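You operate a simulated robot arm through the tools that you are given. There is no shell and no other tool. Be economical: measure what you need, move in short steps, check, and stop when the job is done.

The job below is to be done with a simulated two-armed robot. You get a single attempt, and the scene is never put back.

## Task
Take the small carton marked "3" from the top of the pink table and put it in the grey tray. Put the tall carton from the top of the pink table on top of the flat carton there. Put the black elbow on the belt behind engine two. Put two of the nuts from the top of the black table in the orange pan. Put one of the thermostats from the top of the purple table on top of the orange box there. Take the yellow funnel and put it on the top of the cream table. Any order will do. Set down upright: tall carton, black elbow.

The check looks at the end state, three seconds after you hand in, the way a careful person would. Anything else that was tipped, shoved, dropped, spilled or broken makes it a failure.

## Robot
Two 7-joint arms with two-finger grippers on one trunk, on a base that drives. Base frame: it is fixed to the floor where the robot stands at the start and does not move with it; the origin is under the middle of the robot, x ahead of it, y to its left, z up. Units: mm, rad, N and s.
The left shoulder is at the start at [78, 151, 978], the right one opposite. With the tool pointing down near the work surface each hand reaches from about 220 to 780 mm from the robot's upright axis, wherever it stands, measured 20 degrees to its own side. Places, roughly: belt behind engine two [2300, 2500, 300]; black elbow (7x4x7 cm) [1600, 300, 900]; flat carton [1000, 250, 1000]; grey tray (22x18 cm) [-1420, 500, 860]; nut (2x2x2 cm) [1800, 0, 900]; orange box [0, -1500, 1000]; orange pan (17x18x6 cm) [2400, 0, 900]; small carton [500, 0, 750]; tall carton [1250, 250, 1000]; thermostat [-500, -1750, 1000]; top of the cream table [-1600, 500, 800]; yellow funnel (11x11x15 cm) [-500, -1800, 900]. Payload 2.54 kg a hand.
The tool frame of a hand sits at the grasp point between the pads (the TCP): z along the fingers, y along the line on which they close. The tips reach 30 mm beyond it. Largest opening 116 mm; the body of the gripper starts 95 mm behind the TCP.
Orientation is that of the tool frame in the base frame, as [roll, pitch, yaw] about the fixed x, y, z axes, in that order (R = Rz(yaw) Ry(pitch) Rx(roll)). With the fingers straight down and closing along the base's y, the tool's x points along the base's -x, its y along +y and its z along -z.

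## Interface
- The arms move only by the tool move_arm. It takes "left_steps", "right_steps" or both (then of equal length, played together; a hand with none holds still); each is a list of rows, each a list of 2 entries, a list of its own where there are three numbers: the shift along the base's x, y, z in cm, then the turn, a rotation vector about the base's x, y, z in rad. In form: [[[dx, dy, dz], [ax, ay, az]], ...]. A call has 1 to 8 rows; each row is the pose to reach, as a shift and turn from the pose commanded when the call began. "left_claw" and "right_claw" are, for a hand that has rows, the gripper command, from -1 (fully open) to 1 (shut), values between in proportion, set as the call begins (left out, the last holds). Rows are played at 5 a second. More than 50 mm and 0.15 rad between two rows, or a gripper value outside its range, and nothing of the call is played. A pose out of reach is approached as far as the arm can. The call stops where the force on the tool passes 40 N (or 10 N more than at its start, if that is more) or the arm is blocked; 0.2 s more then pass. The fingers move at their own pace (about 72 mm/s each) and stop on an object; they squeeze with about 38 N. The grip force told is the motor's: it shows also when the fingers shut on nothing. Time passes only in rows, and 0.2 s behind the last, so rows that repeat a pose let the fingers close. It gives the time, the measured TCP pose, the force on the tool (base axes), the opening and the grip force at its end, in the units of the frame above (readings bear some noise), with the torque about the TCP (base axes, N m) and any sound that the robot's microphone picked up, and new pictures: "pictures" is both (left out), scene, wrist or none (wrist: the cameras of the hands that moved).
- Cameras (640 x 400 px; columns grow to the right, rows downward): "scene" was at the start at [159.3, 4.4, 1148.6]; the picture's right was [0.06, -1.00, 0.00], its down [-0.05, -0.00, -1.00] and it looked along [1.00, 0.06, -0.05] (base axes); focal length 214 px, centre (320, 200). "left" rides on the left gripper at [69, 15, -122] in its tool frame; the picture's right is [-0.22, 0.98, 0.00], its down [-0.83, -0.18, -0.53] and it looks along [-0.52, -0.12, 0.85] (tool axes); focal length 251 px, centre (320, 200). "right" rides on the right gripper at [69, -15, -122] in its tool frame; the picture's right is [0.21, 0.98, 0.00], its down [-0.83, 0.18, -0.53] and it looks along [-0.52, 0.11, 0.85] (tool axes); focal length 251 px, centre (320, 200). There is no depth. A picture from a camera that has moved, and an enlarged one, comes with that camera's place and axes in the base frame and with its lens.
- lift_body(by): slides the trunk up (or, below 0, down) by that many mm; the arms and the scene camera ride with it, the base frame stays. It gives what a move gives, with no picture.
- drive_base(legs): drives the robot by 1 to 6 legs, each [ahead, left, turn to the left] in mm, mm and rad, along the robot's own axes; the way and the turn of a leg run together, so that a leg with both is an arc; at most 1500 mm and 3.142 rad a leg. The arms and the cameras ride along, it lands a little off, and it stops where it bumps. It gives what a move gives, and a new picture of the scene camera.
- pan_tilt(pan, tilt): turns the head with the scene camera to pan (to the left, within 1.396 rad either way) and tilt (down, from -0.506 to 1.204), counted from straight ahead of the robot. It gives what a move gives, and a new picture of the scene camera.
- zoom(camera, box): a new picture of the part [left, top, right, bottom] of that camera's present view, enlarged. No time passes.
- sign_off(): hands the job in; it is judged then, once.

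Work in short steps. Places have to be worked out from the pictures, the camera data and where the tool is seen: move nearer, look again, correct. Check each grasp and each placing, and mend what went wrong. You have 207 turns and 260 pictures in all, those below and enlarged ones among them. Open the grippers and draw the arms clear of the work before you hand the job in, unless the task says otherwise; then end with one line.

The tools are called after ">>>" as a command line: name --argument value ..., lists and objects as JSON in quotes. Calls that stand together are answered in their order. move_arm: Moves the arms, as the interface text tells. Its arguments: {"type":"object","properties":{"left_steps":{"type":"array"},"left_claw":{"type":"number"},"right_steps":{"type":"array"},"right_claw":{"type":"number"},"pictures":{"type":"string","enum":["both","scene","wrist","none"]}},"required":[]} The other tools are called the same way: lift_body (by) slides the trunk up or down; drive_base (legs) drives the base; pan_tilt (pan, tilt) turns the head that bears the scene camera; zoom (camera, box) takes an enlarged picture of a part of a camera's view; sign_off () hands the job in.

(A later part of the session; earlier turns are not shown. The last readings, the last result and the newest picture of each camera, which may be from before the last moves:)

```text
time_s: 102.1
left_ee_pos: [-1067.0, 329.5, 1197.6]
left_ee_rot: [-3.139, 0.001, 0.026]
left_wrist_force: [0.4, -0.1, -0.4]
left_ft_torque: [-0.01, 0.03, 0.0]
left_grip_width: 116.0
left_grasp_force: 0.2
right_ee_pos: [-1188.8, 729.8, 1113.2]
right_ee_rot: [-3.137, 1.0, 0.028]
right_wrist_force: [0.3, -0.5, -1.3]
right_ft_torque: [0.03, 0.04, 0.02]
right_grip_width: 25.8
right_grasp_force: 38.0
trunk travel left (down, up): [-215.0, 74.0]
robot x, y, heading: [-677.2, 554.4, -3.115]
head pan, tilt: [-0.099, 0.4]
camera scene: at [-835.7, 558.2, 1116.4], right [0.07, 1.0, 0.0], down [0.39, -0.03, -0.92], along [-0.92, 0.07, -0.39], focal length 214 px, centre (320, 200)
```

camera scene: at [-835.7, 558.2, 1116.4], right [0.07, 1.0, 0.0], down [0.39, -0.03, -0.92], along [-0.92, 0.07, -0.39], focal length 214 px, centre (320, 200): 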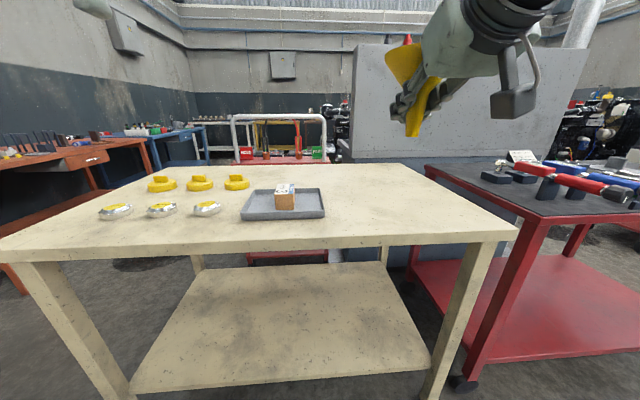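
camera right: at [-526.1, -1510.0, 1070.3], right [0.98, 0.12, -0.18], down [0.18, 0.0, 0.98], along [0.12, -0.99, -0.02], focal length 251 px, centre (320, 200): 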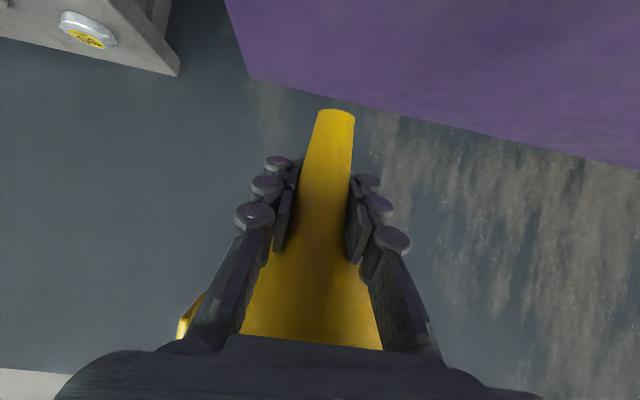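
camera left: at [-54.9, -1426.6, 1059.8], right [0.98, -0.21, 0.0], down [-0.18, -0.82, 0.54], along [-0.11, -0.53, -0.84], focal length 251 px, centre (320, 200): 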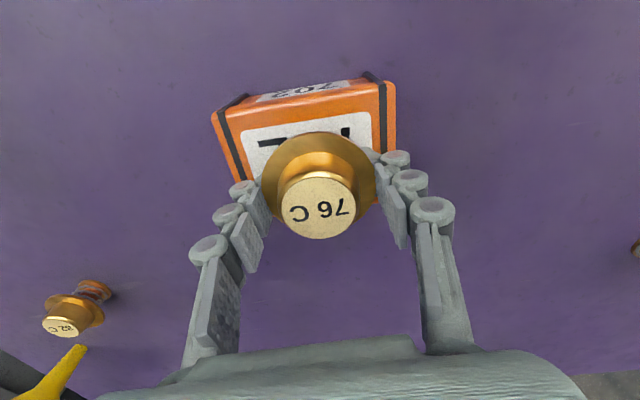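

I move the funnel over a free spot at about (-1390,760), right of the tray, at z≈930.

>>> move_arm --right_steps '[[[-3, 0.5, -3], [0, 0, 0]], [[-6, 1, -6], [0, 0, 0]], [[-9, 1.5, -9], [0, 0, 0]], [[-12, 2, -11], [0, 0, 0]], [[-15, 2.5, -13], [0, 0, 0]], [[-18, 3, -15], [0, 0, 0]], [[-20, 3, -17.5], [0, 0, 0]], [[-20, 3, -18.5], [0, 0, 0]]]' --pictures "both"

>>> zoom --camera "scene" --box '[320, 80, 520, 205]'

```text
time_s: 103.9
left_ee_pos: [-1067.2, 328.7, 1197.4]
left_ee_rot: [-3.138, 0.001, 0.026]
left_wrist_force: [0.0, 0.2, 0.3]
left_ft_torque: [-0.03, -0.02, -0.03]
left_grip_width: 115.9
left_grasp_force: 0.1
right_ee_pos: [-1390.5, 759.0, 929.6]
right_ee_rot: [-3.136, 1.0, 0.028]
right_wrist_force: [-0.5, -0.4, -1.1]
right_ft_torque: [-0.02, 0.0, 0.04]
right_grip_width: 25.9
right_grasp_force: 37.9
trunk travel left (down, up): [-215.0, 74.0]
robot x, y, heading: [-673.9, 557.3, -3.117]
head pan, tilt: [-0.099, 0.4]
camera scene: at [-835.6, 558.2, 1116.5], right [0.07, 1.0, 0.0], down [0.39, -0.03, -0.92], along [-0.92, 0.07, -0.39], focal length 214 px, centre (320, 200)
camera right: at [-1251.2, 776.9, 936.7], right [0.14, -0.97, -0.18], down [0.01, -0.18, 0.98], along [-0.99, -0.14, -0.02], focal length 251 px, centre (320, 200)
```

scene: 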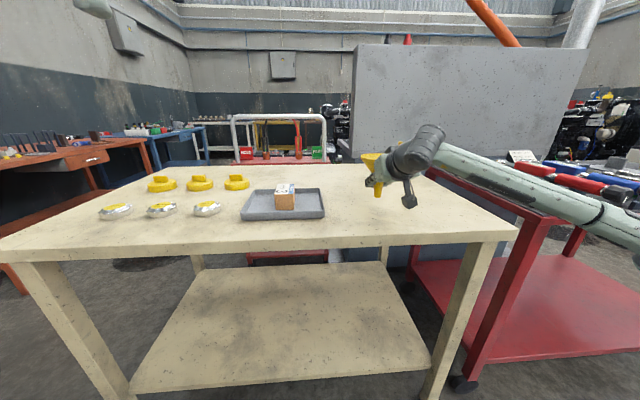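
right: 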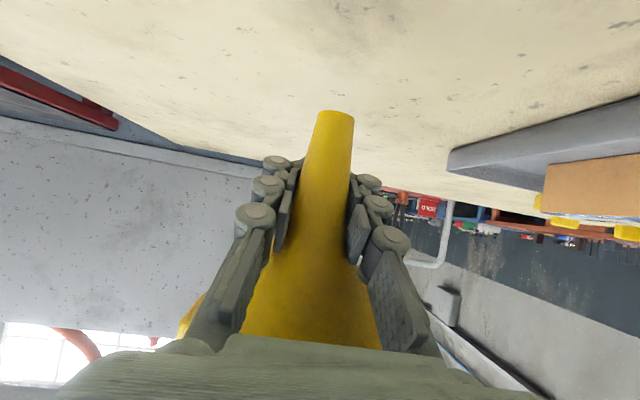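

```text
3.20 times, centred on (420, 142) of scene
camera zoom: at [-835.6, 558.2, 1116.5], right [0.07, 1.0, 0.0], down [0.39, -0.03, -0.92], along [-0.92, 0.07, -0.39], focal length 686 px, centre (0, 384)
```

zoom: 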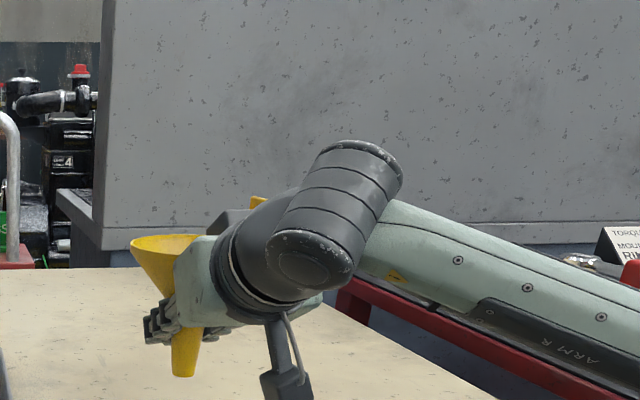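

Lower slowly until contact.

>>> move_arm --right_steps '[[[0, 0, -2], [0, 0, 0]], [[0, 0, -3.2], [0, 0, 0]], [[0, 0, -3.6], [0, 0, 0]], [[0, 0, -4.0], [0, 0, 0]], [[0, 0, -4.2], [0, 0, 0]], [[0, 0, -4.4], [0, 0, 0]]]' --pictures "wrist"

>>> zoom --camera "scene" --box '[320, 105, 480, 205]'

```text
time_s: 105.3
left_ee_pos: [-1066.1, 328.0, 1197.4]
left_ee_rot: [-3.139, 0.0, 0.026]
left_wrist_force: [-0.1, -0.3, 0.1]
left_ft_torque: [0.01, 0.0, -0.01]
left_grip_width: 115.9
left_grasp_force: 0.1
right_ee_pos: [-1389.8, 759.0, 886.8]
right_ee_rot: [-3.14, 1.005, 0.026]
right_wrist_force: [-2.3, -0.1, 5.7]
right_ft_torque: [0.02, 0.06, 0.01]
right_grip_width: 25.6
right_grasp_force: 37.9
trunk travel left (down, up): [-215.0, 74.0]
robot x, y, heading: [-678.2, 555.9, -3.113]
head pan, tilt: [-0.099, 0.4]
camera right: at [-1250.1, 777.4, 894.4], right [0.14, -0.97, -0.18], down [0.01, -0.18, 0.98], along [-0.99, -0.14, -0.01], focal length 251 px, centre (320, 200)
```

right: 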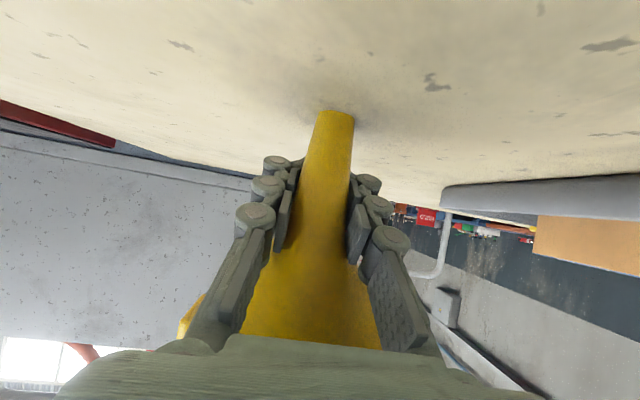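

```text
4.00 times, centred on (400, 155) of scene
camera zoom: at [-835.2, 558.0, 1116.7], right [0.07, 1.0, 0.0], down [0.39, -0.03, -0.92], along [-0.92, 0.07, -0.39], focal length 858 px, centre (0, 380)
```

zoom: 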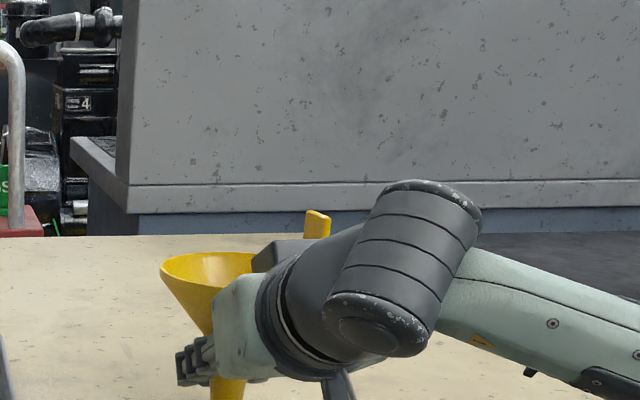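

Contact made. Open the right gripper and check that the funnel stands.

>>> move_arm --right_steps '[[[0, 0, 0], [0, 0, 0]], [[0, 0, 0], [0, 0, 0]], [[0, 0, 0], [0, 0, 0]]]' --right_claw -0.3 --pictures "wrist"

```text
time_s: 106.1
left_ee_pos: [-1067.5, 328.2, 1196.8]
left_ee_rot: [-3.138, 0.0, 0.027]
left_wrist_force: [0.7, -0.1, -0.7]
left_ft_torque: [0.05, 0.02, -0.02]
left_grip_width: 115.9
left_grasp_force: 0.0
right_ee_pos: [-1389.2, 760.1, 885.5]
right_ee_rot: [-3.138, 0.999, 0.029]
right_wrist_force: [-0.1, 0.2, -0.1]
right_ft_torque: [0.04, -0.01, 0.03]
right_grip_width: 76.7
right_grasp_force: 0.2
trunk travel left (down, up): [-215.0, 74.0]
robot x, y, heading: [-673.3, 553.0, -3.114]
head pan, tilt: [-0.099, 0.4]
camera right: at [-1250.0, 777.6, 892.6], right [0.14, -0.97, -0.18], down [0.01, -0.18, 0.98], along [-0.99, -0.14, -0.02], focal length 251 px, centre (320, 200)
```

right: 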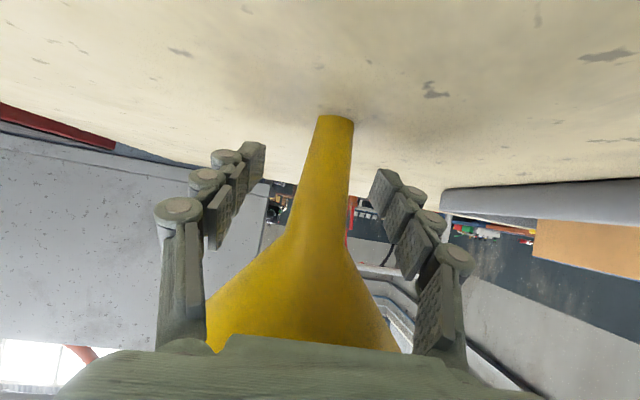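

The funnel stands. Withdraw straight back along +x.

>>> move_arm --right_steps '[[[3, 0, 0], [0, 0, 0]], [[7, 0, 0], [0, 0, 0]], [[11, 0, 0.5], [0, 0, 0]], [[15, 0, 1], [0, 0, 0]], [[18, 0, 4], [0, 0, 0]], [[20, 0, 8], [0, 0, 0]]]' --pictures "scene"

>>> move_arm --right_steps '[[[0, -0.5, 4], [0, -0.15, 0]], [[0, -1, 8], [0, -0.3, 0]], [[0, -1.5, 11], [0, -0.45, 0]], [[0, -2, 14], [0, -0.6, 0]], [[1, -2, 17], [0, -0.75, 0]], [[2, -2, 20], [0, -0.9, 0]], [[3, -2, 22], [0, -1.0, 0]]]' --right_claw -1 --pictures "none"

>>> pan_tilt --pan 0 --tilt 0.4

```text
time_s: 107.5
left_ee_pos: [-1066.6, 328.1, 1196.5]
left_ee_rot: [-3.137, 0.001, 0.026]
left_wrist_force: [0.2, -0.8, -0.1]
left_ft_torque: [-0.01, -0.02, -0.02]
left_grip_width: 116.1
left_grasp_force: 0.1
right_ee_pos: [-1189.1, 757.9, 965.5]
right_ee_rot: [-3.136, 1.001, 0.029]
right_wrist_force: [0.1, 0.2, -0.3]
right_ft_torque: [0.02, -0.01, -0.04]
right_grip_width: 75.6
right_grasp_force: 0.0
trunk travel left (down, up): [-215.0, 74.0]
robot x, y, heading: [-676.8, 553.9, -3.112]
head pan, tilt: [-0.099, 0.4]
camera scene: at [-835.4, 558.0, 1116.4], right [0.07, 1.0, 0.0], down [0.39, -0.03, -0.92], along [-0.92, 0.07, -0.39], focal length 214 px, centre (320, 200)
```

scene: 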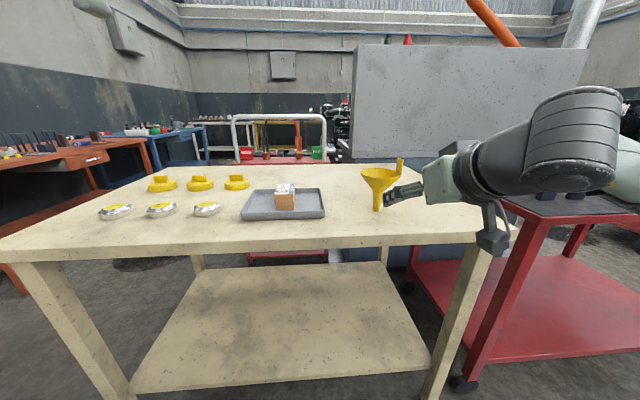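

```text
time_s: 109.1
left_ee_pos: [-1067.3, 327.8, 1196.7]
left_ee_rot: [-3.137, 0.003, 0.026]
left_wrist_force: [-0.2, 0.0, 0.3]
left_ft_torque: [0.05, 0.01, 0.0]
left_grip_width: 116.1
left_grasp_force: 0.1
right_ee_pos: [-1157.0, 737.7, 1187.2]
right_ee_rot: [3.121, 0.001, 0.015]
right_wrist_force: [-0.4, 0.2, -0.3]
right_ft_torque: [0.02, 0.02, 0.0]
right_grip_width: 116.0
right_grasp_force: 0.1
trunk travel left (down, up): [-215.0, 74.0]
robot x, y, heading: [-676.8, 554.2, -3.116]
head pan, tilt: [-0.099, 0.4]
```

```text
time_s: 109.8
left_ee_pos: [-1067.0, 328.0, 1196.4]
left_ee_rot: [-3.138, 0.003, 0.024]
left_wrist_force: [0.2, 0.6, 0.1]
left_ft_torque: [-0.01, 0.02, 0.0]
left_grip_width: 115.8
left_grasp_force: 0.0
right_ee_pos: [-1158.9, 736.9, 1185.4]
right_ee_rot: [3.122, -0.002, 0.017]
right_wrist_force: [-1.2, 0.2, 0.1]
right_ft_torque: [0.01, 0.06, 0.0]
right_grip_width: 115.9
right_grasp_force: 0.0
trunk travel left (down, up): [-215.0, 74.0]
robot x, y, heading: [-677.1, 553.5, -3.112]
head pan, tilt: [0.0, 0.4]
camera scene: at [-835.8, 549.0, 1116.5], right [-0.03, 1.0, 0.0], down [0.39, 0.01, -0.92], along [-0.92, -0.02, -0.39], focal length 214 px, centre (320, 200)
```

scene: 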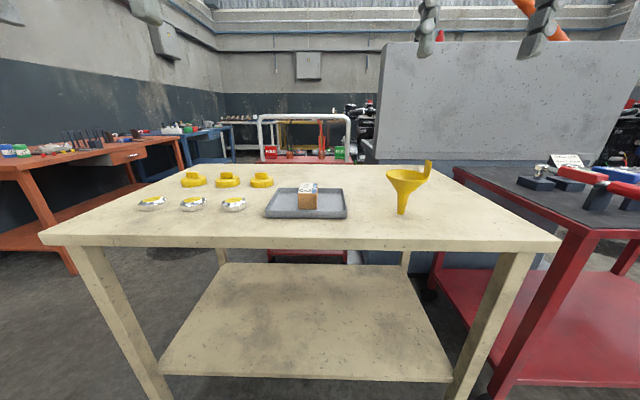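

All good there. Retract, back off, turn around and drive back toward the pink table to mend cartons 1 and 2.

>>> move_arm --right_steps '[[[3, -1, 0], [0.01, 0, 0]], [[7, -2, 0], [0.02, 0, 0]], [[10, -2, 0], [0.02, 0, 0]]]' --pictures "none"

>>> drive_base --legs '[[-250, 0, 0], [0, 0, 3.115], [200, -500, 0]]'

>>> pan_tilt --pan -0.15 --tilt 0.9

```text
time_s: 110.5
left_ee_pos: [-1065.0, 328.5, 1197.5]
left_ee_rot: [-3.14, 0.002, 0.024]
left_wrist_force: [0.1, 0.0, 0.0]
left_ft_torque: [0.01, 0.0, 0.03]
left_grip_width: 115.7
left_grasp_force: 0.1
right_ee_pos: [-1059.6, 718.7, 1188.4]
right_ee_rot: [3.141, 0.0, 0.016]
right_wrist_force: [-0.1, 0.2, 1.4]
right_ft_torque: [-0.01, 0.03, 0.03]
right_grip_width: 116.1
right_grasp_force: 0.1
trunk travel left (down, up): [-215.0, 74.0]
robot x, y, heading: [-679.0, 555.6, -3.113]
head pan, tilt: [0.0, 0.4]
```

```text
time_s: 124.8
left_ee_pos: [168.6, 285.5, 1196.7]
left_ee_rot: [-3.138, 0.001, -3.122]
left_wrist_force: [0.0, -0.6, -0.6]
left_ft_torque: [0.02, -0.03, 0.0]
left_grip_width: 116.3
left_grasp_force: 0.1
right_ee_pos: [158.7, -104.4, 1187.6]
right_ee_rot: [3.141, 0.0, -3.135]
right_wrist_force: [0.3, 0.1, 0.6]
right_ft_torque: [-0.01, -0.02, -0.01]
right_grip_width: 115.9
right_grasp_force: 0.1
trunk travel left (down, up): [-215.0, 74.0]
robot x, y, heading: [-225.8, 65.7, 0.015]
head pan, tilt: [0.0, 0.4]
camera scene: at [-63.4, 65.1, 1116.4], right [0.02, -1.0, 0.0], down [-0.39, -0.01, -0.92], along [0.92, 0.02, -0.39], focal length 214 px, centre (320, 200)
```

scene: 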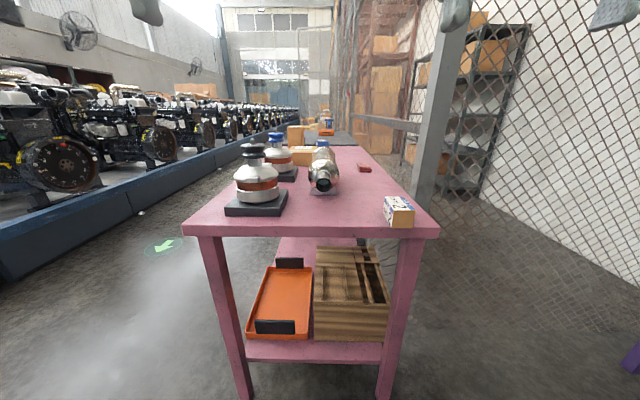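

```text
time_s: 125.7
left_ee_pos: [169.0, 286.3, 1196.6]
left_ee_rot: [-3.137, 0.0, -3.123]
left_wrist_force: [0.5, -0.6, -0.1]
left_ft_torque: [-0.02, 0.0, 0.01]
left_grip_width: 115.9
left_grasp_force: 0.0
right_ee_pos: [159.8, -103.9, 1188.8]
right_ee_rot: [-3.141, 0.001, -3.137]
right_wrist_force: [0.9, 0.6, 0.2]
right_ft_torque: [-0.02, 0.0, -0.01]
right_grip_width: 116.1
right_grasp_force: 0.0
trunk travel left (down, up): [-215.0, 74.0]
robot x, y, heading: [-220.6, 65.6, 0.015]
head pan, tilt: [-0.15, 0.901]
camera scene: at [-81.2, 53.6, 1073.5], right [-0.13, -0.99, 0.0], down [-0.78, 0.1, -0.62], along [0.62, -0.08, -0.78], focal length 214 px, centre (320, 200)
```

scene: 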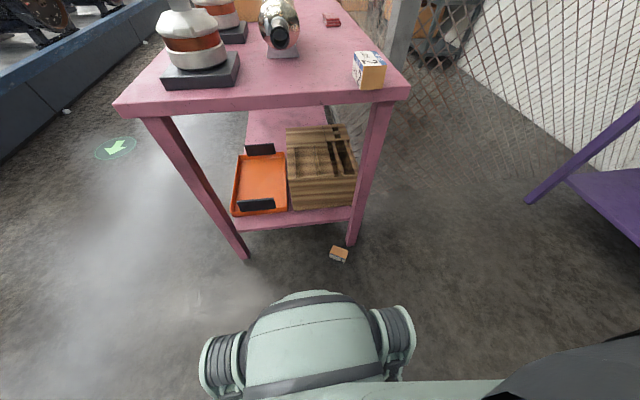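

Zoom on the fallen carton.

>>> zoom --camera "scene" --box '[298, 230, 378, 280]'

>>> lift_body --by -210

```text
8.00 times, centred on (338, 255) of scene
camera zoom: at [-81.2, 53.6, 1073.5], right [-0.13, -0.99, 0.0], down [-0.78, 0.1, -0.62], along [0.62, -0.08, -0.78], focal length 1716 px, centre (176, -240)
```

zoom: 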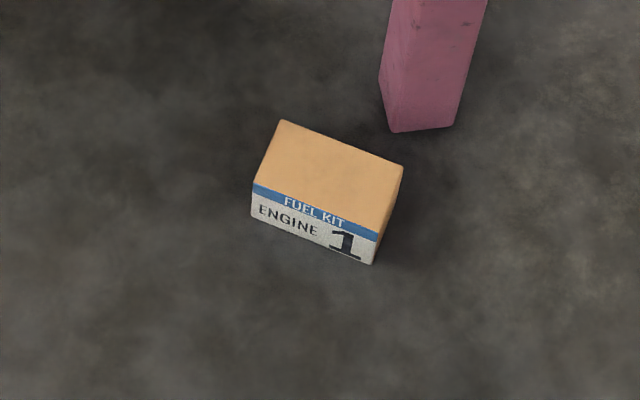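

```text
time_s: 128.0
left_ee_pos: [168.5, 285.2, 987.7]
left_ee_rot: [-3.138, 0.003, -3.121]
left_wrist_force: [-0.7, 0.3, 0.7]
left_ft_torque: [-0.01, 0.02, -0.03]
left_grip_width: 116.1
left_grasp_force: 0.2
right_ee_pos: [158.1, -104.9, 978.7]
right_ee_rot: [3.141, -0.002, -3.135]
right_wrist_force: [0.3, 0.2, -0.4]
right_ft_torque: [0.0, -0.01, 0.01]
right_grip_width: 115.8
right_grasp_force: 0.1
trunk travel left (down, up): [-5.0, 284.0]
robot x, y, heading: [-223.7, 62.7, 0.015]
head pan, tilt: [-0.15, 0.901]
```

Carton 1 lies on its side on the floor, near the leg. I'll first restore carton 2 (trunk up again), driving 140 mm ahead, still short of carton 1.

>>> lift_body --by 210

>>> drive_base --legs '[[140, 0, -0.015]]'

```text
time_s: 130.2
left_ee_pos: [168.6, 286.2, 1197.1]
left_ee_rot: [-3.137, 0.002, -3.121]
left_wrist_force: [-0.6, -0.7, 0.3]
left_ft_torque: [0.03, -0.02, -0.02]
left_grip_width: 116.0
left_grasp_force: 0.0
right_ee_pos: [159.5, -103.9, 1189.4]
right_ee_rot: [-3.141, 0.0, -3.132]
right_wrist_force: [0.2, -0.4, 0.1]
right_ft_torque: [-0.01, 0.02, -0.01]
right_grip_width: 115.8
right_grasp_force: 0.1
trunk travel left (down, up): [-215.0, 74.0]
robot x, y, heading: [-220.8, 64.5, 0.019]
head pan, tilt: [-0.15, 0.901]
```

```text
time_s: 131.6
left_ee_pos: [309.1, 283.1, 1197.3]
left_ee_rot: [-3.138, 0.002, -3.133]
left_wrist_force: [1.0, 0.2, -0.1]
left_ft_torque: [0.0, 0.04, 0.01]
left_grip_width: 115.8
left_grasp_force: 0.0
right_ee_pos: [295.4, -107.0, 1187.7]
right_ee_rot: [3.141, -0.002, 3.138]
right_wrist_force: [0.6, -0.9, 0.3]
right_ft_torque: [-0.02, 0.05, -0.04]
right_grip_width: 115.9
right_grasp_force: 0.1
trunk travel left (down, up): [-215.0, 74.0]
robot x, y, heading: [-85.6, 62.9, 0.01]
head pan, tilt: [-0.15, 0.901]
camera scene: at [56.8, 53.4, 1073.3], right [-0.14, -0.99, 0.0], down [-0.78, 0.11, -0.62], along [0.61, -0.09, -0.78], focal length 214 px, centre (320, 200)
```

scene: 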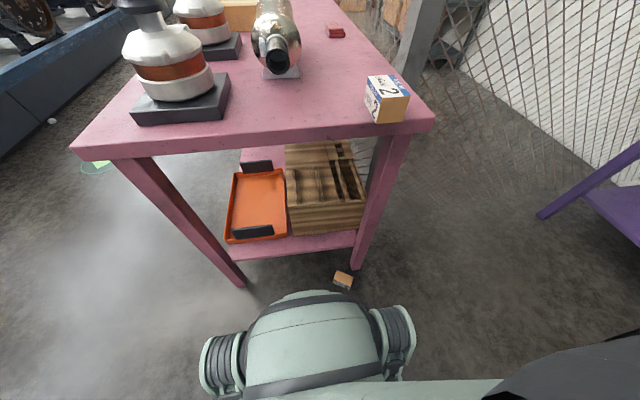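

Carton 2 is at about (428,-121). Move the right hand above it and look.

>>> move_arm --right_steps '[[[3.5, -0.4, -3], [0, 0, 0]], [[7, -0.8, -6], [0, 0, 0]], [[10, -1.2, -9], [0, 0, 0]], [[12, -1.5, -12], [0, 0, 0]], [[13, -1.5, -15], [0, 0, 0]], [[13, -1.5, -15], [0, 0, 0]]]' --right_claw -1 --pictures "wrist"

```text
time_s: 133.0
left_ee_pos: [308.9, 282.0, 1197.3]
left_ee_rot: [-3.136, 0.001, -3.133]
left_wrist_force: [0.2, 0.0, 0.6]
left_ft_torque: [-0.01, -0.03, -0.04]
left_grip_width: 115.9
left_grasp_force: 0.0
right_ee_pos: [426.7, -120.8, 1037.1]
right_ee_rot: [3.141, 0.001, 3.137]
right_wrist_force: [0.0, 0.2, 0.6]
right_ft_torque: [-0.04, -0.03, 0.03]
right_grip_width: 116.2
right_grasp_force: 0.1
trunk travel left (down, up): [-215.0, 74.0]
robot x, y, heading: [-87.3, 65.7, 0.007]
head pan, tilt: [-0.15, 0.901]
camera right: at [356.8, -137.1, 1159.5], right [-0.21, 0.98, 0.0], down [0.83, 0.18, 0.53], along [0.52, 0.11, -0.85], focal length 251 px, centre (320, 200)
```

right: 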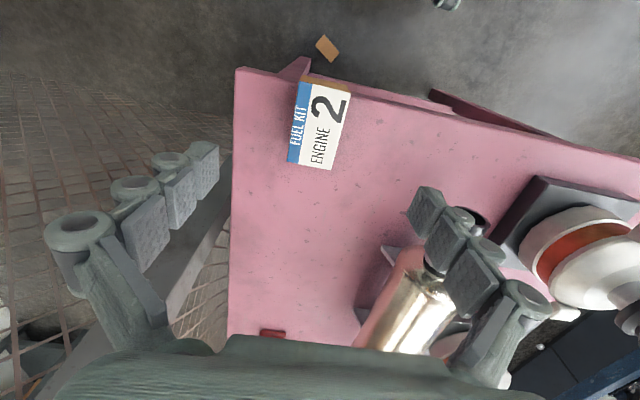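

Carton 2's top centre is (430,-126), axis-aligned. Descend to z≈884 and grip.

>>> move_arm --right_steps '[[[0.3, -0.4, -4], [0, 0, 0]], [[0.3, -0.4, -8], [0, 0, 0]], [[0.3, -0.4, -12], [0, 0, 0]], [[0.3, -0.4, -15], [0, 0, 0]], [[0.3, -0.4, -15], [0, 0, 0]]]' --pictures "wrist"

```text
time_s: 134.2
left_ee_pos: [309.3, 283.2, 1197.9]
left_ee_rot: [-3.138, 0.002, -3.136]
left_wrist_force: [-0.2, 0.1, 0.9]
left_ft_torque: [0.0, -0.01, 0.01]
left_grip_width: 115.9
left_grasp_force: 0.1
right_ee_pos: [426.8, -127.6, 887.5]
right_ee_rot: [-3.14, 0.001, 3.137]
right_wrist_force: [0.2, 0.2, -0.5]
right_ft_torque: [0.06, -0.02, 0.0]
right_grip_width: 116.0
right_grasp_force: 0.1
trunk travel left (down, up): [-215.0, 74.0]
robot x, y, heading: [-87.0, 62.8, 0.008]
head pan, tilt: [-0.15, 0.901]
camera right: at [357.3, -141.9, 1010.1], right [-0.21, 0.98, 0.0], down [0.83, 0.18, 0.53], along [0.52, 0.11, -0.85], focal length 251 px, centre (320, 200)
```

right: 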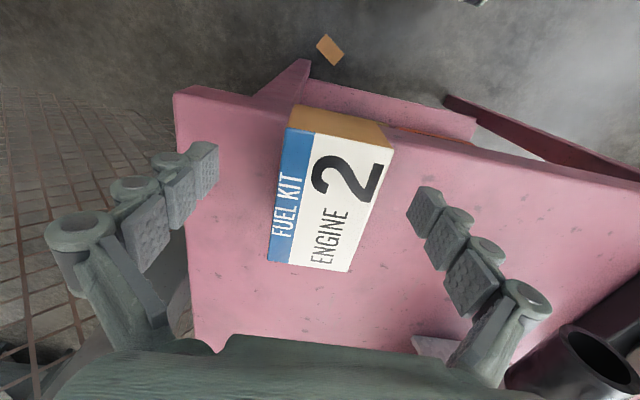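

Centred. Close the right gripper.

>>> move_arm --right_steps '[[[0, 0, 0], [0, 0, 0]], [[0, 0, 0], [0, 0, 0]], [[0, 0, 0], [0, 0, 0]], [[0, 0, 0], [0, 0, 0]]]' --right_claw 1 --pictures "none"

```text
time_s: 135.2
left_ee_pos: [309.2, 282.2, 1198.8]
left_ee_rot: [-3.137, 0.002, -3.136]
left_wrist_force: [0.2, 0.0, 0.0]
left_ft_torque: [0.01, -0.03, 0.02]
left_grip_width: 115.8
left_grasp_force: 0.1
right_ee_pos: [425.6, -126.0, 888.6]
right_ee_rot: [-3.141, -0.001, 3.137]
right_wrist_force: [-0.2, -0.4, 1.0]
right_ft_torque: [0.1, 0.0, -0.01]
right_grip_width: 50.9
right_grasp_force: 38.0
trunk travel left (down, up): [-215.0, 74.0]
robot x, y, heading: [-83.6, 65.9, 0.006]
head pan, tilt: [-0.15, 0.901]
```

Gripped. Lift 30 mm, carry +165 mm in x and set it back at its original place.

>>> move_arm --right_steps '[[[0, 0, 3], [0, 0, 0]], [[4.2, 0.1, 3], [0, 0, 0]], [[8.4, 0.2, 3], [0, 0, 0]], [[12.6, 0.3, 3], [0, 0, 0]], [[16.5, 0.3, 3], [0, 0, 0]], [[16.5, 0.3, 1.2], [0, 0, 0]], [[16.5, 0.3, 0.5], [0, 0, 0]], [[16.5, 0.3, 0.1], [0, 0, 0]]]' --pictures "wrist"

```text
time_s: 137.0
left_ee_pos: [309.1, 283.8, 1196.7]
left_ee_rot: [-3.14, 0.003, -3.135]
left_wrist_force: [1.0, 1.1, -0.3]
left_ft_torque: [0.0, -0.02, 0.0]
left_grip_width: 116.1
left_grasp_force: 0.0
right_ee_pos: [592.7, -123.0, 888.4]
right_ee_rot: [3.142, -0.002, 3.136]
right_wrist_force: [-0.3, 0.3, -1.8]
right_ft_torque: [-0.01, 0.03, -0.02]
right_grip_width: 50.8
right_grasp_force: 37.8
trunk travel left (down, up): [-215.0, 74.0]
robot x, y, heading: [-88.8, 66.7, 0.005]
head pan, tilt: [-0.15, 0.901]
camera right: at [523.5, -137.8, 1010.6], right [-0.21, 0.98, 0.0], down [0.83, 0.18, 0.53], along [0.52, 0.11, -0.85], focal length 251 px, centre (320, 200)
```

right: 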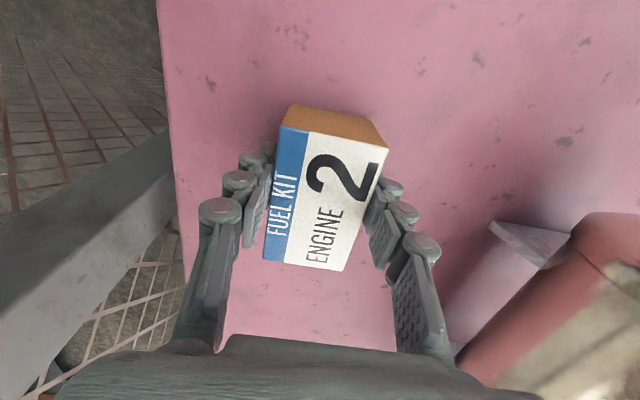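

Still just above the table; lower in 1.5 mm steps to contact.

>>> move_arm --right_steps '[[[0, 0, -0.15], [0, 0, 0]], [[0, 0, -0.3], [0, 0, 0]], [[0, 0, -0.3], [0, 0, 0]]]' --pictures "none"

```text
time_s: 137.8
left_ee_pos: [308.4, 283.4, 1198.1]
left_ee_rot: [-3.138, 0.004, -3.135]
left_wrist_force: [-0.2, -0.4, 0.0]
left_ft_torque: [0.03, 0.01, 0.03]
left_grip_width: 116.1
left_grasp_force: 0.2
right_ee_pos: [592.0, -121.6, 887.6]
right_ee_rot: [-3.141, 0.005, 3.138]
right_wrist_force: [2.5, 1.8, 10.9]
right_ft_torque: [-0.07, 0.36, 0.01]
right_grip_width: 50.9
right_grasp_force: 38.1
trunk travel left (down, up): [-215.0, 74.0]
robot x, y, heading: [-87.0, 67.9, 0.004]
head pan, tilt: [-0.15, 0.901]
```

Contact. Open and rise.

>>> move_arm --right_steps '[[[0, 0, 0.1], [0, 0, 0]], [[0, 0, 0.1], [0, 0, 0]], [[0, 0, 0.1], [0, 0, 0]], [[0, 0, 4], [0, 0, 0]], [[0, 0, 8], [0, 0, 0]], [[0, 0, 12], [0, 0, 0]], [[0, 0, 16], [0, 0, 0]], [[-4, 0, 18], [0, 0, 0]]]' --right_claw -1 --pictures "wrist"

```text
time_s: 139.6
left_ee_pos: [308.8, 282.0, 1197.9]
left_ee_rot: [-3.14, 0.002, -3.137]
left_wrist_force: [-0.7, 0.0, -0.6]
left_ft_torque: [-0.01, -0.01, 0.02]
left_grip_width: 116.0
left_grasp_force: 0.0
right_ee_pos: [552.9, -123.5, 1065.3]
right_ee_rot: [3.141, 0.0, 3.137]
right_wrist_force: [-0.9, 0.4, 0.1]
right_ft_torque: [-0.02, 0.0, -0.01]
right_grip_width: 116.2
right_grasp_force: 0.0
trunk travel left (down, up): [-215.0, 74.0]
robot x, y, heading: [-87.7, 63.7, 0.006]
head pan, tilt: [-0.15, 0.901]
camera right: at [482.8, -139.5, 1187.7], right [-0.21, 0.98, 0.0], down [0.83, 0.18, 0.53], along [0.52, 0.11, -0.85], focal length 251 px, centre (320, 200)
```

right: 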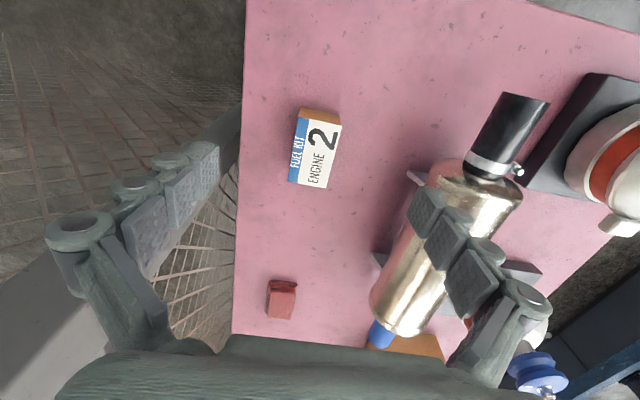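

Carton 2 is restored at (595,-121). Retract, back off 140 mm and lower the trunk for the floor pick.

>>> move_arm --right_steps '[[[-4, 0, 1], [0, 0, 0]], [[-8, 0, 2], [0, 0, 0]], [[-12, 0, 3], [0, 0, 0]], [[-16, 0, 4], [0, 0, 0]], [[-20, 0, 4], [0, 0, 0]]]' --pictures "none"

>>> drive_base --legs '[[-150, 0, 0]]'

>>> lift_body --by -213

```text
time_s: 140.8
left_ee_pos: [309.0, 282.8, 1196.7]
left_ee_rot: [-3.14, 0.001, -3.135]
left_wrist_force: [0.5, -0.1, -0.6]
left_ft_torque: [-0.01, -0.04, 0.05]
left_grip_width: 116.1
left_grasp_force: 0.1
right_ee_pos: [351.9, -123.0, 1105.3]
right_ee_rot: [-3.139, 0.0, 3.135]
right_wrist_force: [-1.1, 1.0, -0.6]
right_ft_torque: [-0.01, 0.01, 0.0]
right_grip_width: 116.0
right_grasp_force: 0.1
trunk travel left (down, up): [-215.0, 74.0]
robot x, y, heading: [-88.0, 66.1, 0.003]
head pan, tilt: [-0.15, 0.901]
```

```text
time_s: 142.1
left_ee_pos: [159.7, 281.8, 1197.2]
left_ee_rot: [-3.138, 0.004, -3.136]
left_wrist_force: [-0.8, 0.6, -0.3]
left_ft_torque: [0.01, -0.03, 0.02]
left_grip_width: 116.0
left_grasp_force: 0.0
right_ee_pos: [204.6, -122.8, 1106.0]
right_ee_rot: [-3.141, 0.001, 3.136]
right_wrist_force: [-0.7, -1.0, 0.5]
right_ft_torque: [-0.02, 0.0, 0.01]
right_grip_width: 115.7
right_grasp_force: 0.1
trunk travel left (down, up): [-215.0, 74.0]
robot x, y, heading: [-235.5, 63.8, 0.002]
head pan, tilt: [-0.15, 0.901]
camera scene: at [-92.1, 52.6, 1073.6], right [-0.14, -0.99, 0.0], down [-0.78, 0.11, -0.62], along [0.62, -0.09, -0.78], focal length 214 px, centre (320, 200)
```

scene: 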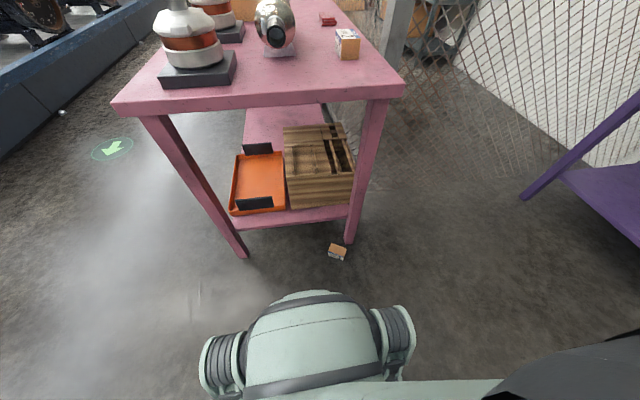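

```text
time_s: 144.4
left_ee_pos: [162.0, 281.8, 984.3]
left_ee_rot: [-3.137, -0.001, -3.134]
left_wrist_force: [-1.2, -0.2, 0.1]
left_ft_torque: [-0.01, 0.01, 0.0]
left_grip_width: 116.1
left_grasp_force: 0.0
right_ee_pos: [204.4, -124.4, 892.6]
right_ee_rot: [-3.141, 0.002, 3.137]
right_wrist_force: [-1.1, 1.1, 0.8]
right_ft_torque: [0.01, 0.01, -0.02]
right_grip_width: 115.8
right_grasp_force: 0.0
trunk travel left (down, up): [-2.0, 287.0]
robot x, y, heading: [-233.3, 66.3, 0.002]
head pan, tilt: [-0.15, 0.901]
```

Lower the right hand toward the carton in two moves, staying in front of the table edge.

>>> move_arm --right_steps '[[[1.5, 0, -4.4], [0, 0, 0]], [[3, 0, -8.8], [0, 0, 0]], [[4.5, 0, -13.2], [0, 0, 0]], [[6, 0, -17.6], [0, 0, 0]], [[7.5, 0, -22], [0, 0, 0]], [[9, 0, -26.4], [0, 0, 0]], [[10.5, 0, -30.8], [0, 0, 0]], [[12, 0, -35.2], [0, 0, 0]]]' --right_claw -1 --pictures "wrist"

```text
time_s: 146.2
left_ee_pos: [161.7, 281.5, 984.2]
left_ee_rot: [-3.139, 0.003, -3.135]
left_wrist_force: [-0.1, 0.0, 0.7]
left_ft_torque: [-0.02, -0.03, 0.01]
left_grip_width: 116.1
left_grasp_force: 0.2
right_ee_pos: [326.2, -122.0, 538.3]
right_ee_rot: [3.141, 0.001, 3.136]
right_wrist_force: [0.1, -0.3, 0.5]
right_ft_torque: [-0.01, 0.03, 0.02]
right_grip_width: 115.7
right_grasp_force: 0.2
trunk travel left (down, up): [-2.0, 287.0]
robot x, y, heading: [-234.9, 65.2, 0.004]
head pan, tilt: [-0.15, 0.901]
camera right: at [257.1, -136.9, 660.6], right [-0.21, 0.98, 0.0], down [0.83, 0.18, 0.53], along [0.52, 0.11, -0.85], focal length 251 px, centre (320, 200)
```

right: 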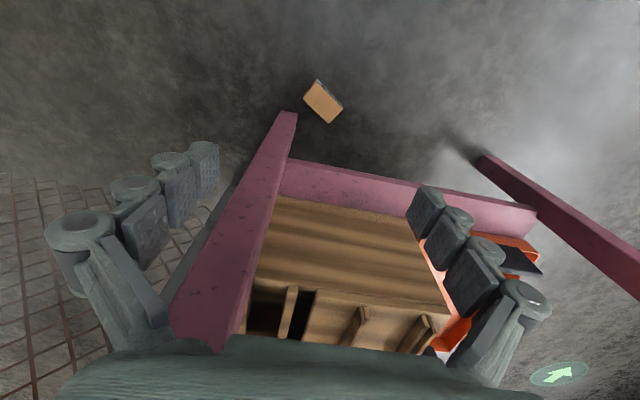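

Carton at about (368,-105). Continue down to z≈250 above it.

>>> move_arm --right_steps '[[[0.6, 0.3, -4.5], [0, 0, 0]], [[1.2, 0.6, -9], [0, 0, 0]], [[1.8, 0.9, -13.5], [0, 0, 0]], [[2.4, 1.2, -18], [0, 0, 0]], [[3, 1.5, -22.5], [0, 0, 0]], [[3.6, 1.7, -27], [0, 0, 0]], [[4, 1.7, -31], [0, 0, 0]]]' --pictures "wrist"

```text
time_s: 147.8
left_ee_pos: [161.4, 282.2, 984.7]
left_ee_rot: [-3.137, 0.001, -3.134]
left_wrist_force: [-0.4, 0.5, -0.3]
left_ft_torque: [-0.03, -0.03, 0.01]
left_grip_width: 116.1
left_grasp_force: 0.1
right_ee_pos: [363.5, -107.4, 230.0]
right_ee_rot: [3.14, -0.001, 3.137]
right_wrist_force: [0.2, 0.9, 1.0]
right_ft_torque: [0.01, 0.0, -0.01]
right_grip_width: 115.8
right_grasp_force: 0.0
trunk travel left (down, up): [-2.0, 287.0]
robot x, y, heading: [-233.5, 65.4, 0.003]
head pan, tilt: [-0.15, 0.901]
camera right: at [295.0, -122.6, 352.3], right [-0.21, 0.98, 0.0], down [0.83, 0.18, 0.53], along [0.52, 0.11, -0.85], focal length 251 px, centre (320, 200)
```

right: 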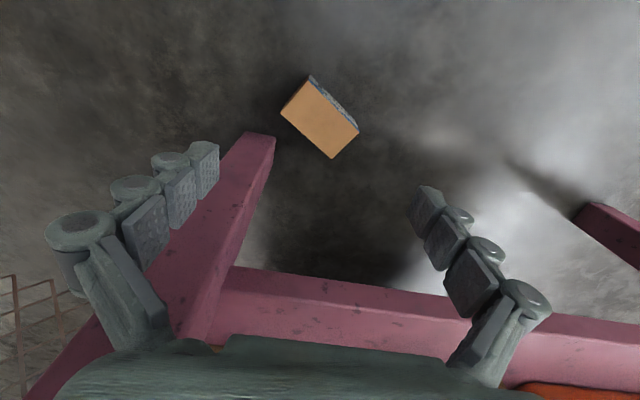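

The carton is 80×47, centre (372,-106), long axis at 59.5°. Turn the tool by -0.53 rad about z, and descend partway around its long ends.

>>> move_arm --right_steps '[[[0.3, 0, -2], [0, 0, -0.133]], [[0.6, 0.1, -4], [0, 0, -0.266]], [[0.9, 0.1, -6], [0, 0, -0.4]], [[0.9, 0.1, -8], [0, 0, -0.532]], [[0.9, 0.1, -11], [0, 0, -0.532]], [[0.9, 0.1, -11], [0, 0, -0.532]]]' --pictures "wrist"

```text
time_s: 149.2
left_ee_pos: [160.5, 280.9, 984.5]
left_ee_rot: [-3.139, 0.002, -3.135]
left_wrist_force: [0.1, 0.9, 0.4]
left_ft_torque: [-0.01, -0.03, 0.02]
left_grip_width: 116.1
left_grasp_force: 0.1
right_ee_pos: [374.1, -105.3, 121.3]
right_ee_rot: [-3.141, -0.002, 2.602]
right_wrist_force: [0.0, 0.7, 0.1]
right_ft_torque: [-0.02, 0.02, 0.0]
right_grip_width: 115.8
right_grasp_force: 0.0
trunk travel left (down, up): [-2.0, 287.0]
robot x, y, heading: [-232.0, 62.3, 0.006]
head pan, tilt: [-0.15, 0.901]
camera right: at [307.3, -83.8, 242.6], right [0.32, 0.95, 0.0], down [0.8, -0.27, 0.53], along [0.51, -0.17, -0.85], focal length 251 px, centre (320, 200)
```

right: 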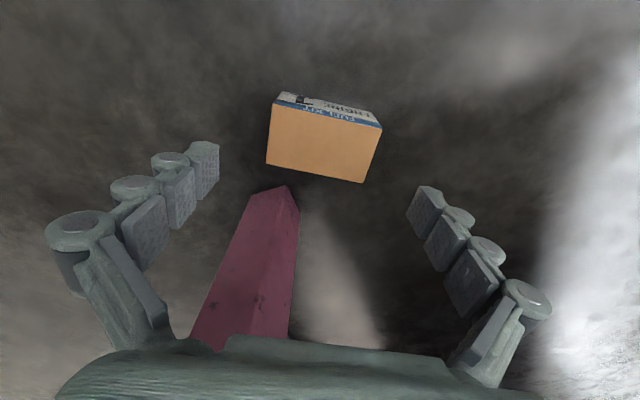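

Well aligned (57° vs 59°). Descend to z≈38 and close.

>>> move_arm --right_steps '[[[0, 0, -3], [0, 0, -0.035]], [[0, 0, -6], [0, 0, -0.035]], [[0, 0, -8.3], [0, 0, -0.035]], [[0, 0, -8.3], [0, 0, -0.035]]]' --pictures "wrist"

```text
time_s: 150.2
left_ee_pos: [161.7, 280.9, 985.0]
left_ee_rot: [-3.139, 0.002, -3.134]
left_wrist_force: [0.0, 0.8, -0.2]
left_ft_torque: [-0.01, 0.0, -0.01]
left_grip_width: 116.2
left_grasp_force: 0.1
right_ee_pos: [367.3, -105.4, 82.4]
right_ee_rot: [-3.14, 0.001, 2.571]
right_wrist_force: [-0.3, 0.2, -0.5]
right_ft_torque: [0.01, 0.02, 0.01]
right_grip_width: 116.1
right_grasp_force: 0.1
right hand out of reach, approached as far as the arm can: row 2, 3, 4
trunk travel left (down, up): [-2.0, 287.0]
robot x, y, heading: [-235.0, 63.1, 0.003]
head pan, tilt: [-0.15, 0.901]
camera right: at [301.4, -81.2, 203.7], right [0.35, 0.94, 0.0], down [0.79, -0.29, 0.53], along [0.5, -0.19, -0.85], focal length 251 px, centre (320, 200)
```

right: 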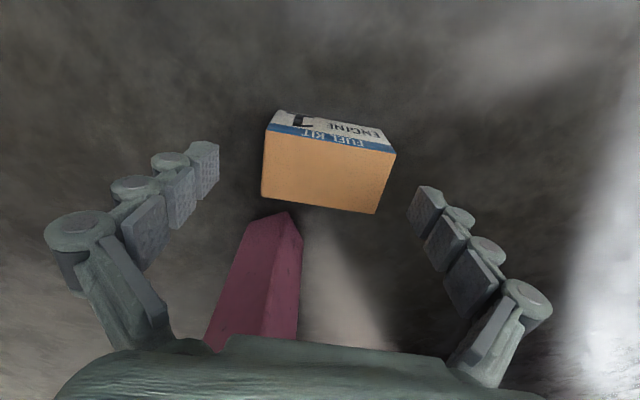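

The arm is out of reach by ~45 mm. Raise and pull the hand back 120 mm, then drive 120 mm forward (bumper stays clear of the carton).

>>> move_arm --right_steps '[[[0, 0, 4], [0, 0, 0]], [[0, 0, 8], [0, 0, 0]], [[-4, 0, 10], [0, 0, 0]], [[-8, 0, 10], [0, 0, 0]], [[-11.5, 0, 10], [0, 0, 0]]]' --pictures "none"

>>> drive_base --legs '[[120, 0, 0]]'

>>> zoom --camera "right" --box '[0, 0, 640, 400]'

```text
time_s: 151.4
left_ee_pos: [160.5, 282.0, 985.7]
left_ee_rot: [-3.137, 0.003, -3.134]
left_wrist_force: [-0.3, 0.8, -0.1]
left_ft_torque: [0.02, -0.01, 0.0]
left_grip_width: 116.0
left_grasp_force: 0.0
right_ee_pos: [255.3, -105.2, 184.0]
right_ee_rot: [3.14, -0.001, 2.57]
right_wrist_force: [0.1, -0.3, -0.3]
right_ft_torque: [0.01, 0.0, 0.04]
right_grip_width: 116.1
right_grasp_force: 0.0
trunk travel left (down, up): [-2.0, 287.0]
robot x, y, heading: [-232.4, 61.9, 0.001]
head pan, tilt: [-0.15, 0.901]
```

```text
time_s: 152.6
left_ee_pos: [278.0, 283.7, 984.7]
left_ee_rot: [-3.139, 0.002, -3.135]
left_wrist_force: [0.4, 0.1, -0.5]
left_ft_torque: [0.03, -0.03, -0.01]
left_grip_width: 116.0
left_grasp_force: 0.0
right_ee_pos: [371.6, -104.6, 181.9]
right_ee_rot: [-3.141, 0.0, 2.57]
right_wrist_force: [0.3, 0.4, -0.2]
right_ft_torque: [-0.01, -0.02, 0.01]
right_grip_width: 115.9
right_grasp_force: 0.1
trunk travel left (down, up): [-2.0, 287.0]
robot x, y, heading: [-117.7, 64.9, 0.005]
head pan, tilt: [-0.15, 0.901]
camera scene: at [24.6, 53.4, 860.4], right [-0.14, -0.99, 0.0], down [-0.78, 0.11, -0.62], along [0.61, -0.09, -0.78], focal length 214 px, centre (320, 200)
```

scene: 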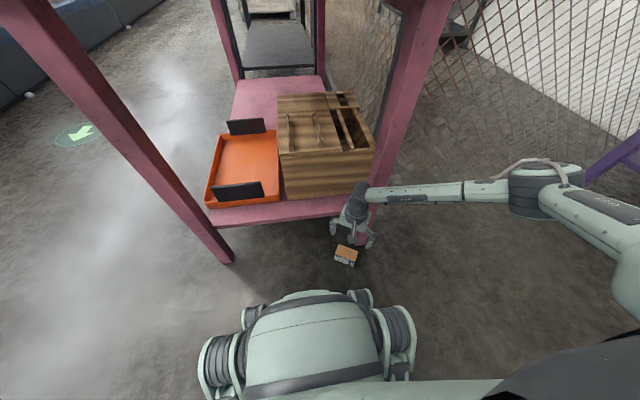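

```text
1.00 times, centred on (320, 200) of right (not enlarged: the box is as wide or as high as the picture)
camera zoom: at [304.9, -80.1, 304.6], right [0.35, 0.94, 0.0], down [0.79, -0.29, 0.53], along [0.5, -0.19, -0.85], focal length 251 px, centre (320, 200)
```

zoom: 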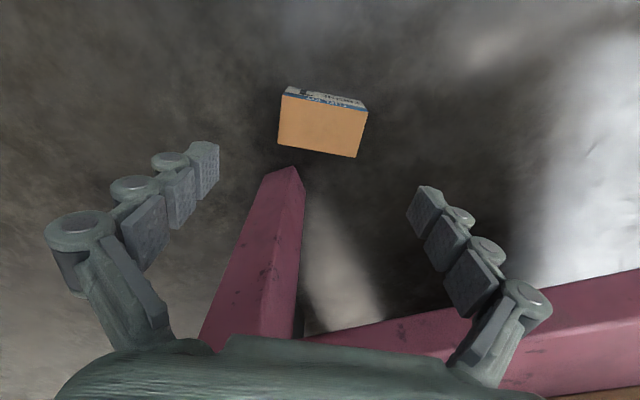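

Aligned again at (372,-105). Descend to z≈38.

>>> move_arm --right_steps '[[[0.2, 0, -4], [0, 0, 0]], [[0.2, 0, -8], [0, 0, 0]], [[0.2, 0, -12], [0, 0, 0]], [[0.2, 0, -14.2], [0, 0, 0]], [[0.2, 0, -14.2], [0, 0, 0]]]' --pictures "wrist"

```text
time_s: 153.8
left_ee_pos: [277.6, 282.8, 984.0]
left_ee_rot: [-3.138, 0.001, -3.133]
left_wrist_force: [0.5, -0.3, 0.5]
left_ft_torque: [0.02, 0.0, -0.02]
left_grip_width: 116.1
left_grasp_force: 0.0
right_ee_pos: [373.3, -103.8, 41.6]
right_ee_rot: [-3.14, -0.002, 2.572]
right_wrist_force: [-0.3, -0.7, 0.1]
right_ft_torque: [0.02, 0.02, -0.01]
right_grip_width: 116.1
right_grasp_force: 0.0
trunk travel left (down, up): [-2.0, 287.0]
robot x, y, heading: [-119.3, 63.4, 0.003]
head pan, tilt: [-0.15, 0.901]
camera right: at [307.0, -80.7, 163.3], right [0.35, 0.94, 0.0], down [0.79, -0.29, 0.53], along [0.5, -0.19, -0.85], focal length 251 px, centre (320, 200)
```

right: 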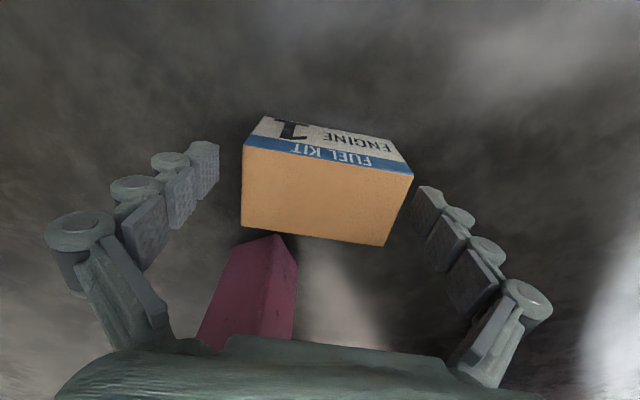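

The fingers straddle the carton's ends. Close.

>>> move_arm --right_steps '[[[0, 0, 0], [0, 0, 0]], [[0, 0, 0], [0, 0, 0]], [[0, 0, 0], [0, 0, 0]]]' --right_claw 1 --pictures "wrist"

```text
time_s: 154.6
left_ee_pos: [277.8, 283.1, 985.7]
left_ee_rot: [-3.14, 0.001, -3.135]
left_wrist_force: [0.2, 0.1, 0.5]
left_ft_torque: [-0.01, 0.02, 0.01]
left_grip_width: 115.9
left_grasp_force: 0.0
right_ee_pos: [374.2, -104.0, 42.7]
right_ee_rot: [3.141, 0.001, 2.571]
right_wrist_force: [-0.9, 1.3, 5.3]
right_ft_torque: [0.27, -0.1, 0.08]
right_grip_width: 84.5
right_grasp_force: 37.9
trunk travel left (down, up): [-2.0, 287.0]
robot x, y, heading: [-115.1, 66.1, 0.009]
head pan, tilt: [-0.15, 0.901]
camera right: at [307.3, -80.4, 164.0], right [0.35, 0.94, 0.0], down [0.79, -0.29, 0.53], along [0.5, -0.18, -0.85], focal length 251 px, centre (320, 200)
```

right: 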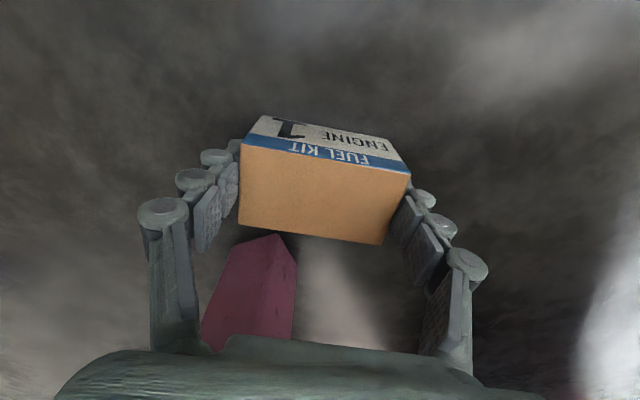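

Gripped at 84.5 mm. Lift 100 mm, then pull back from under the table edge.

>>> move_arm --right_steps '[[[0, 0, 4], [0, 0, 0]], [[0, 0, 8], [0, 0, 0]], [[-2, 0, 12], [0, 0, 0]], [[-5, 0, 15], [0, 0, 0]], [[-8, 0, 18], [0, 0, 0]], [[-11, 0, 21], [0, 0, 0]], [[-13, 0, 25], [0, 0, 0]], [[-13, 0, 29], [0, 0, 0]]]' --pictures "wrist"

```text
time_s: 156.4
left_ee_pos: [277.3, 281.8, 983.8]
left_ee_rot: [-3.136, 0.002, -3.135]
left_wrist_force: [0.1, 0.2, -0.1]
left_ft_torque: [0.0, 0.01, 0.01]
left_grip_width: 115.9
left_grasp_force: 0.1
right_ee_pos: [242.6, -105.0, 329.9]
right_ee_rot: [-3.14, -0.002, 2.57]
right_wrist_force: [-0.4, 0.1, -2.0]
right_ft_torque: [0.01, 0.01, 0.0]
right_grip_width: 84.2
right_grasp_force: 38.1
trunk travel left (down, up): [-2.0, 287.0]
robot x, y, heading: [-122.0, 65.4, 0.006]
head pan, tilt: [-0.15, 0.901]
camera right: at [176.0, -80.0, 451.4], right [0.35, 0.94, 0.0], down [0.79, -0.29, 0.53], along [0.5, -0.19, -0.85], focal length 251 px, centre (320, 200)
```

right: 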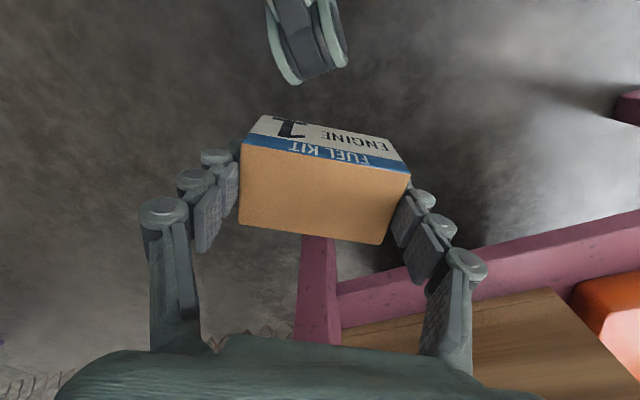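

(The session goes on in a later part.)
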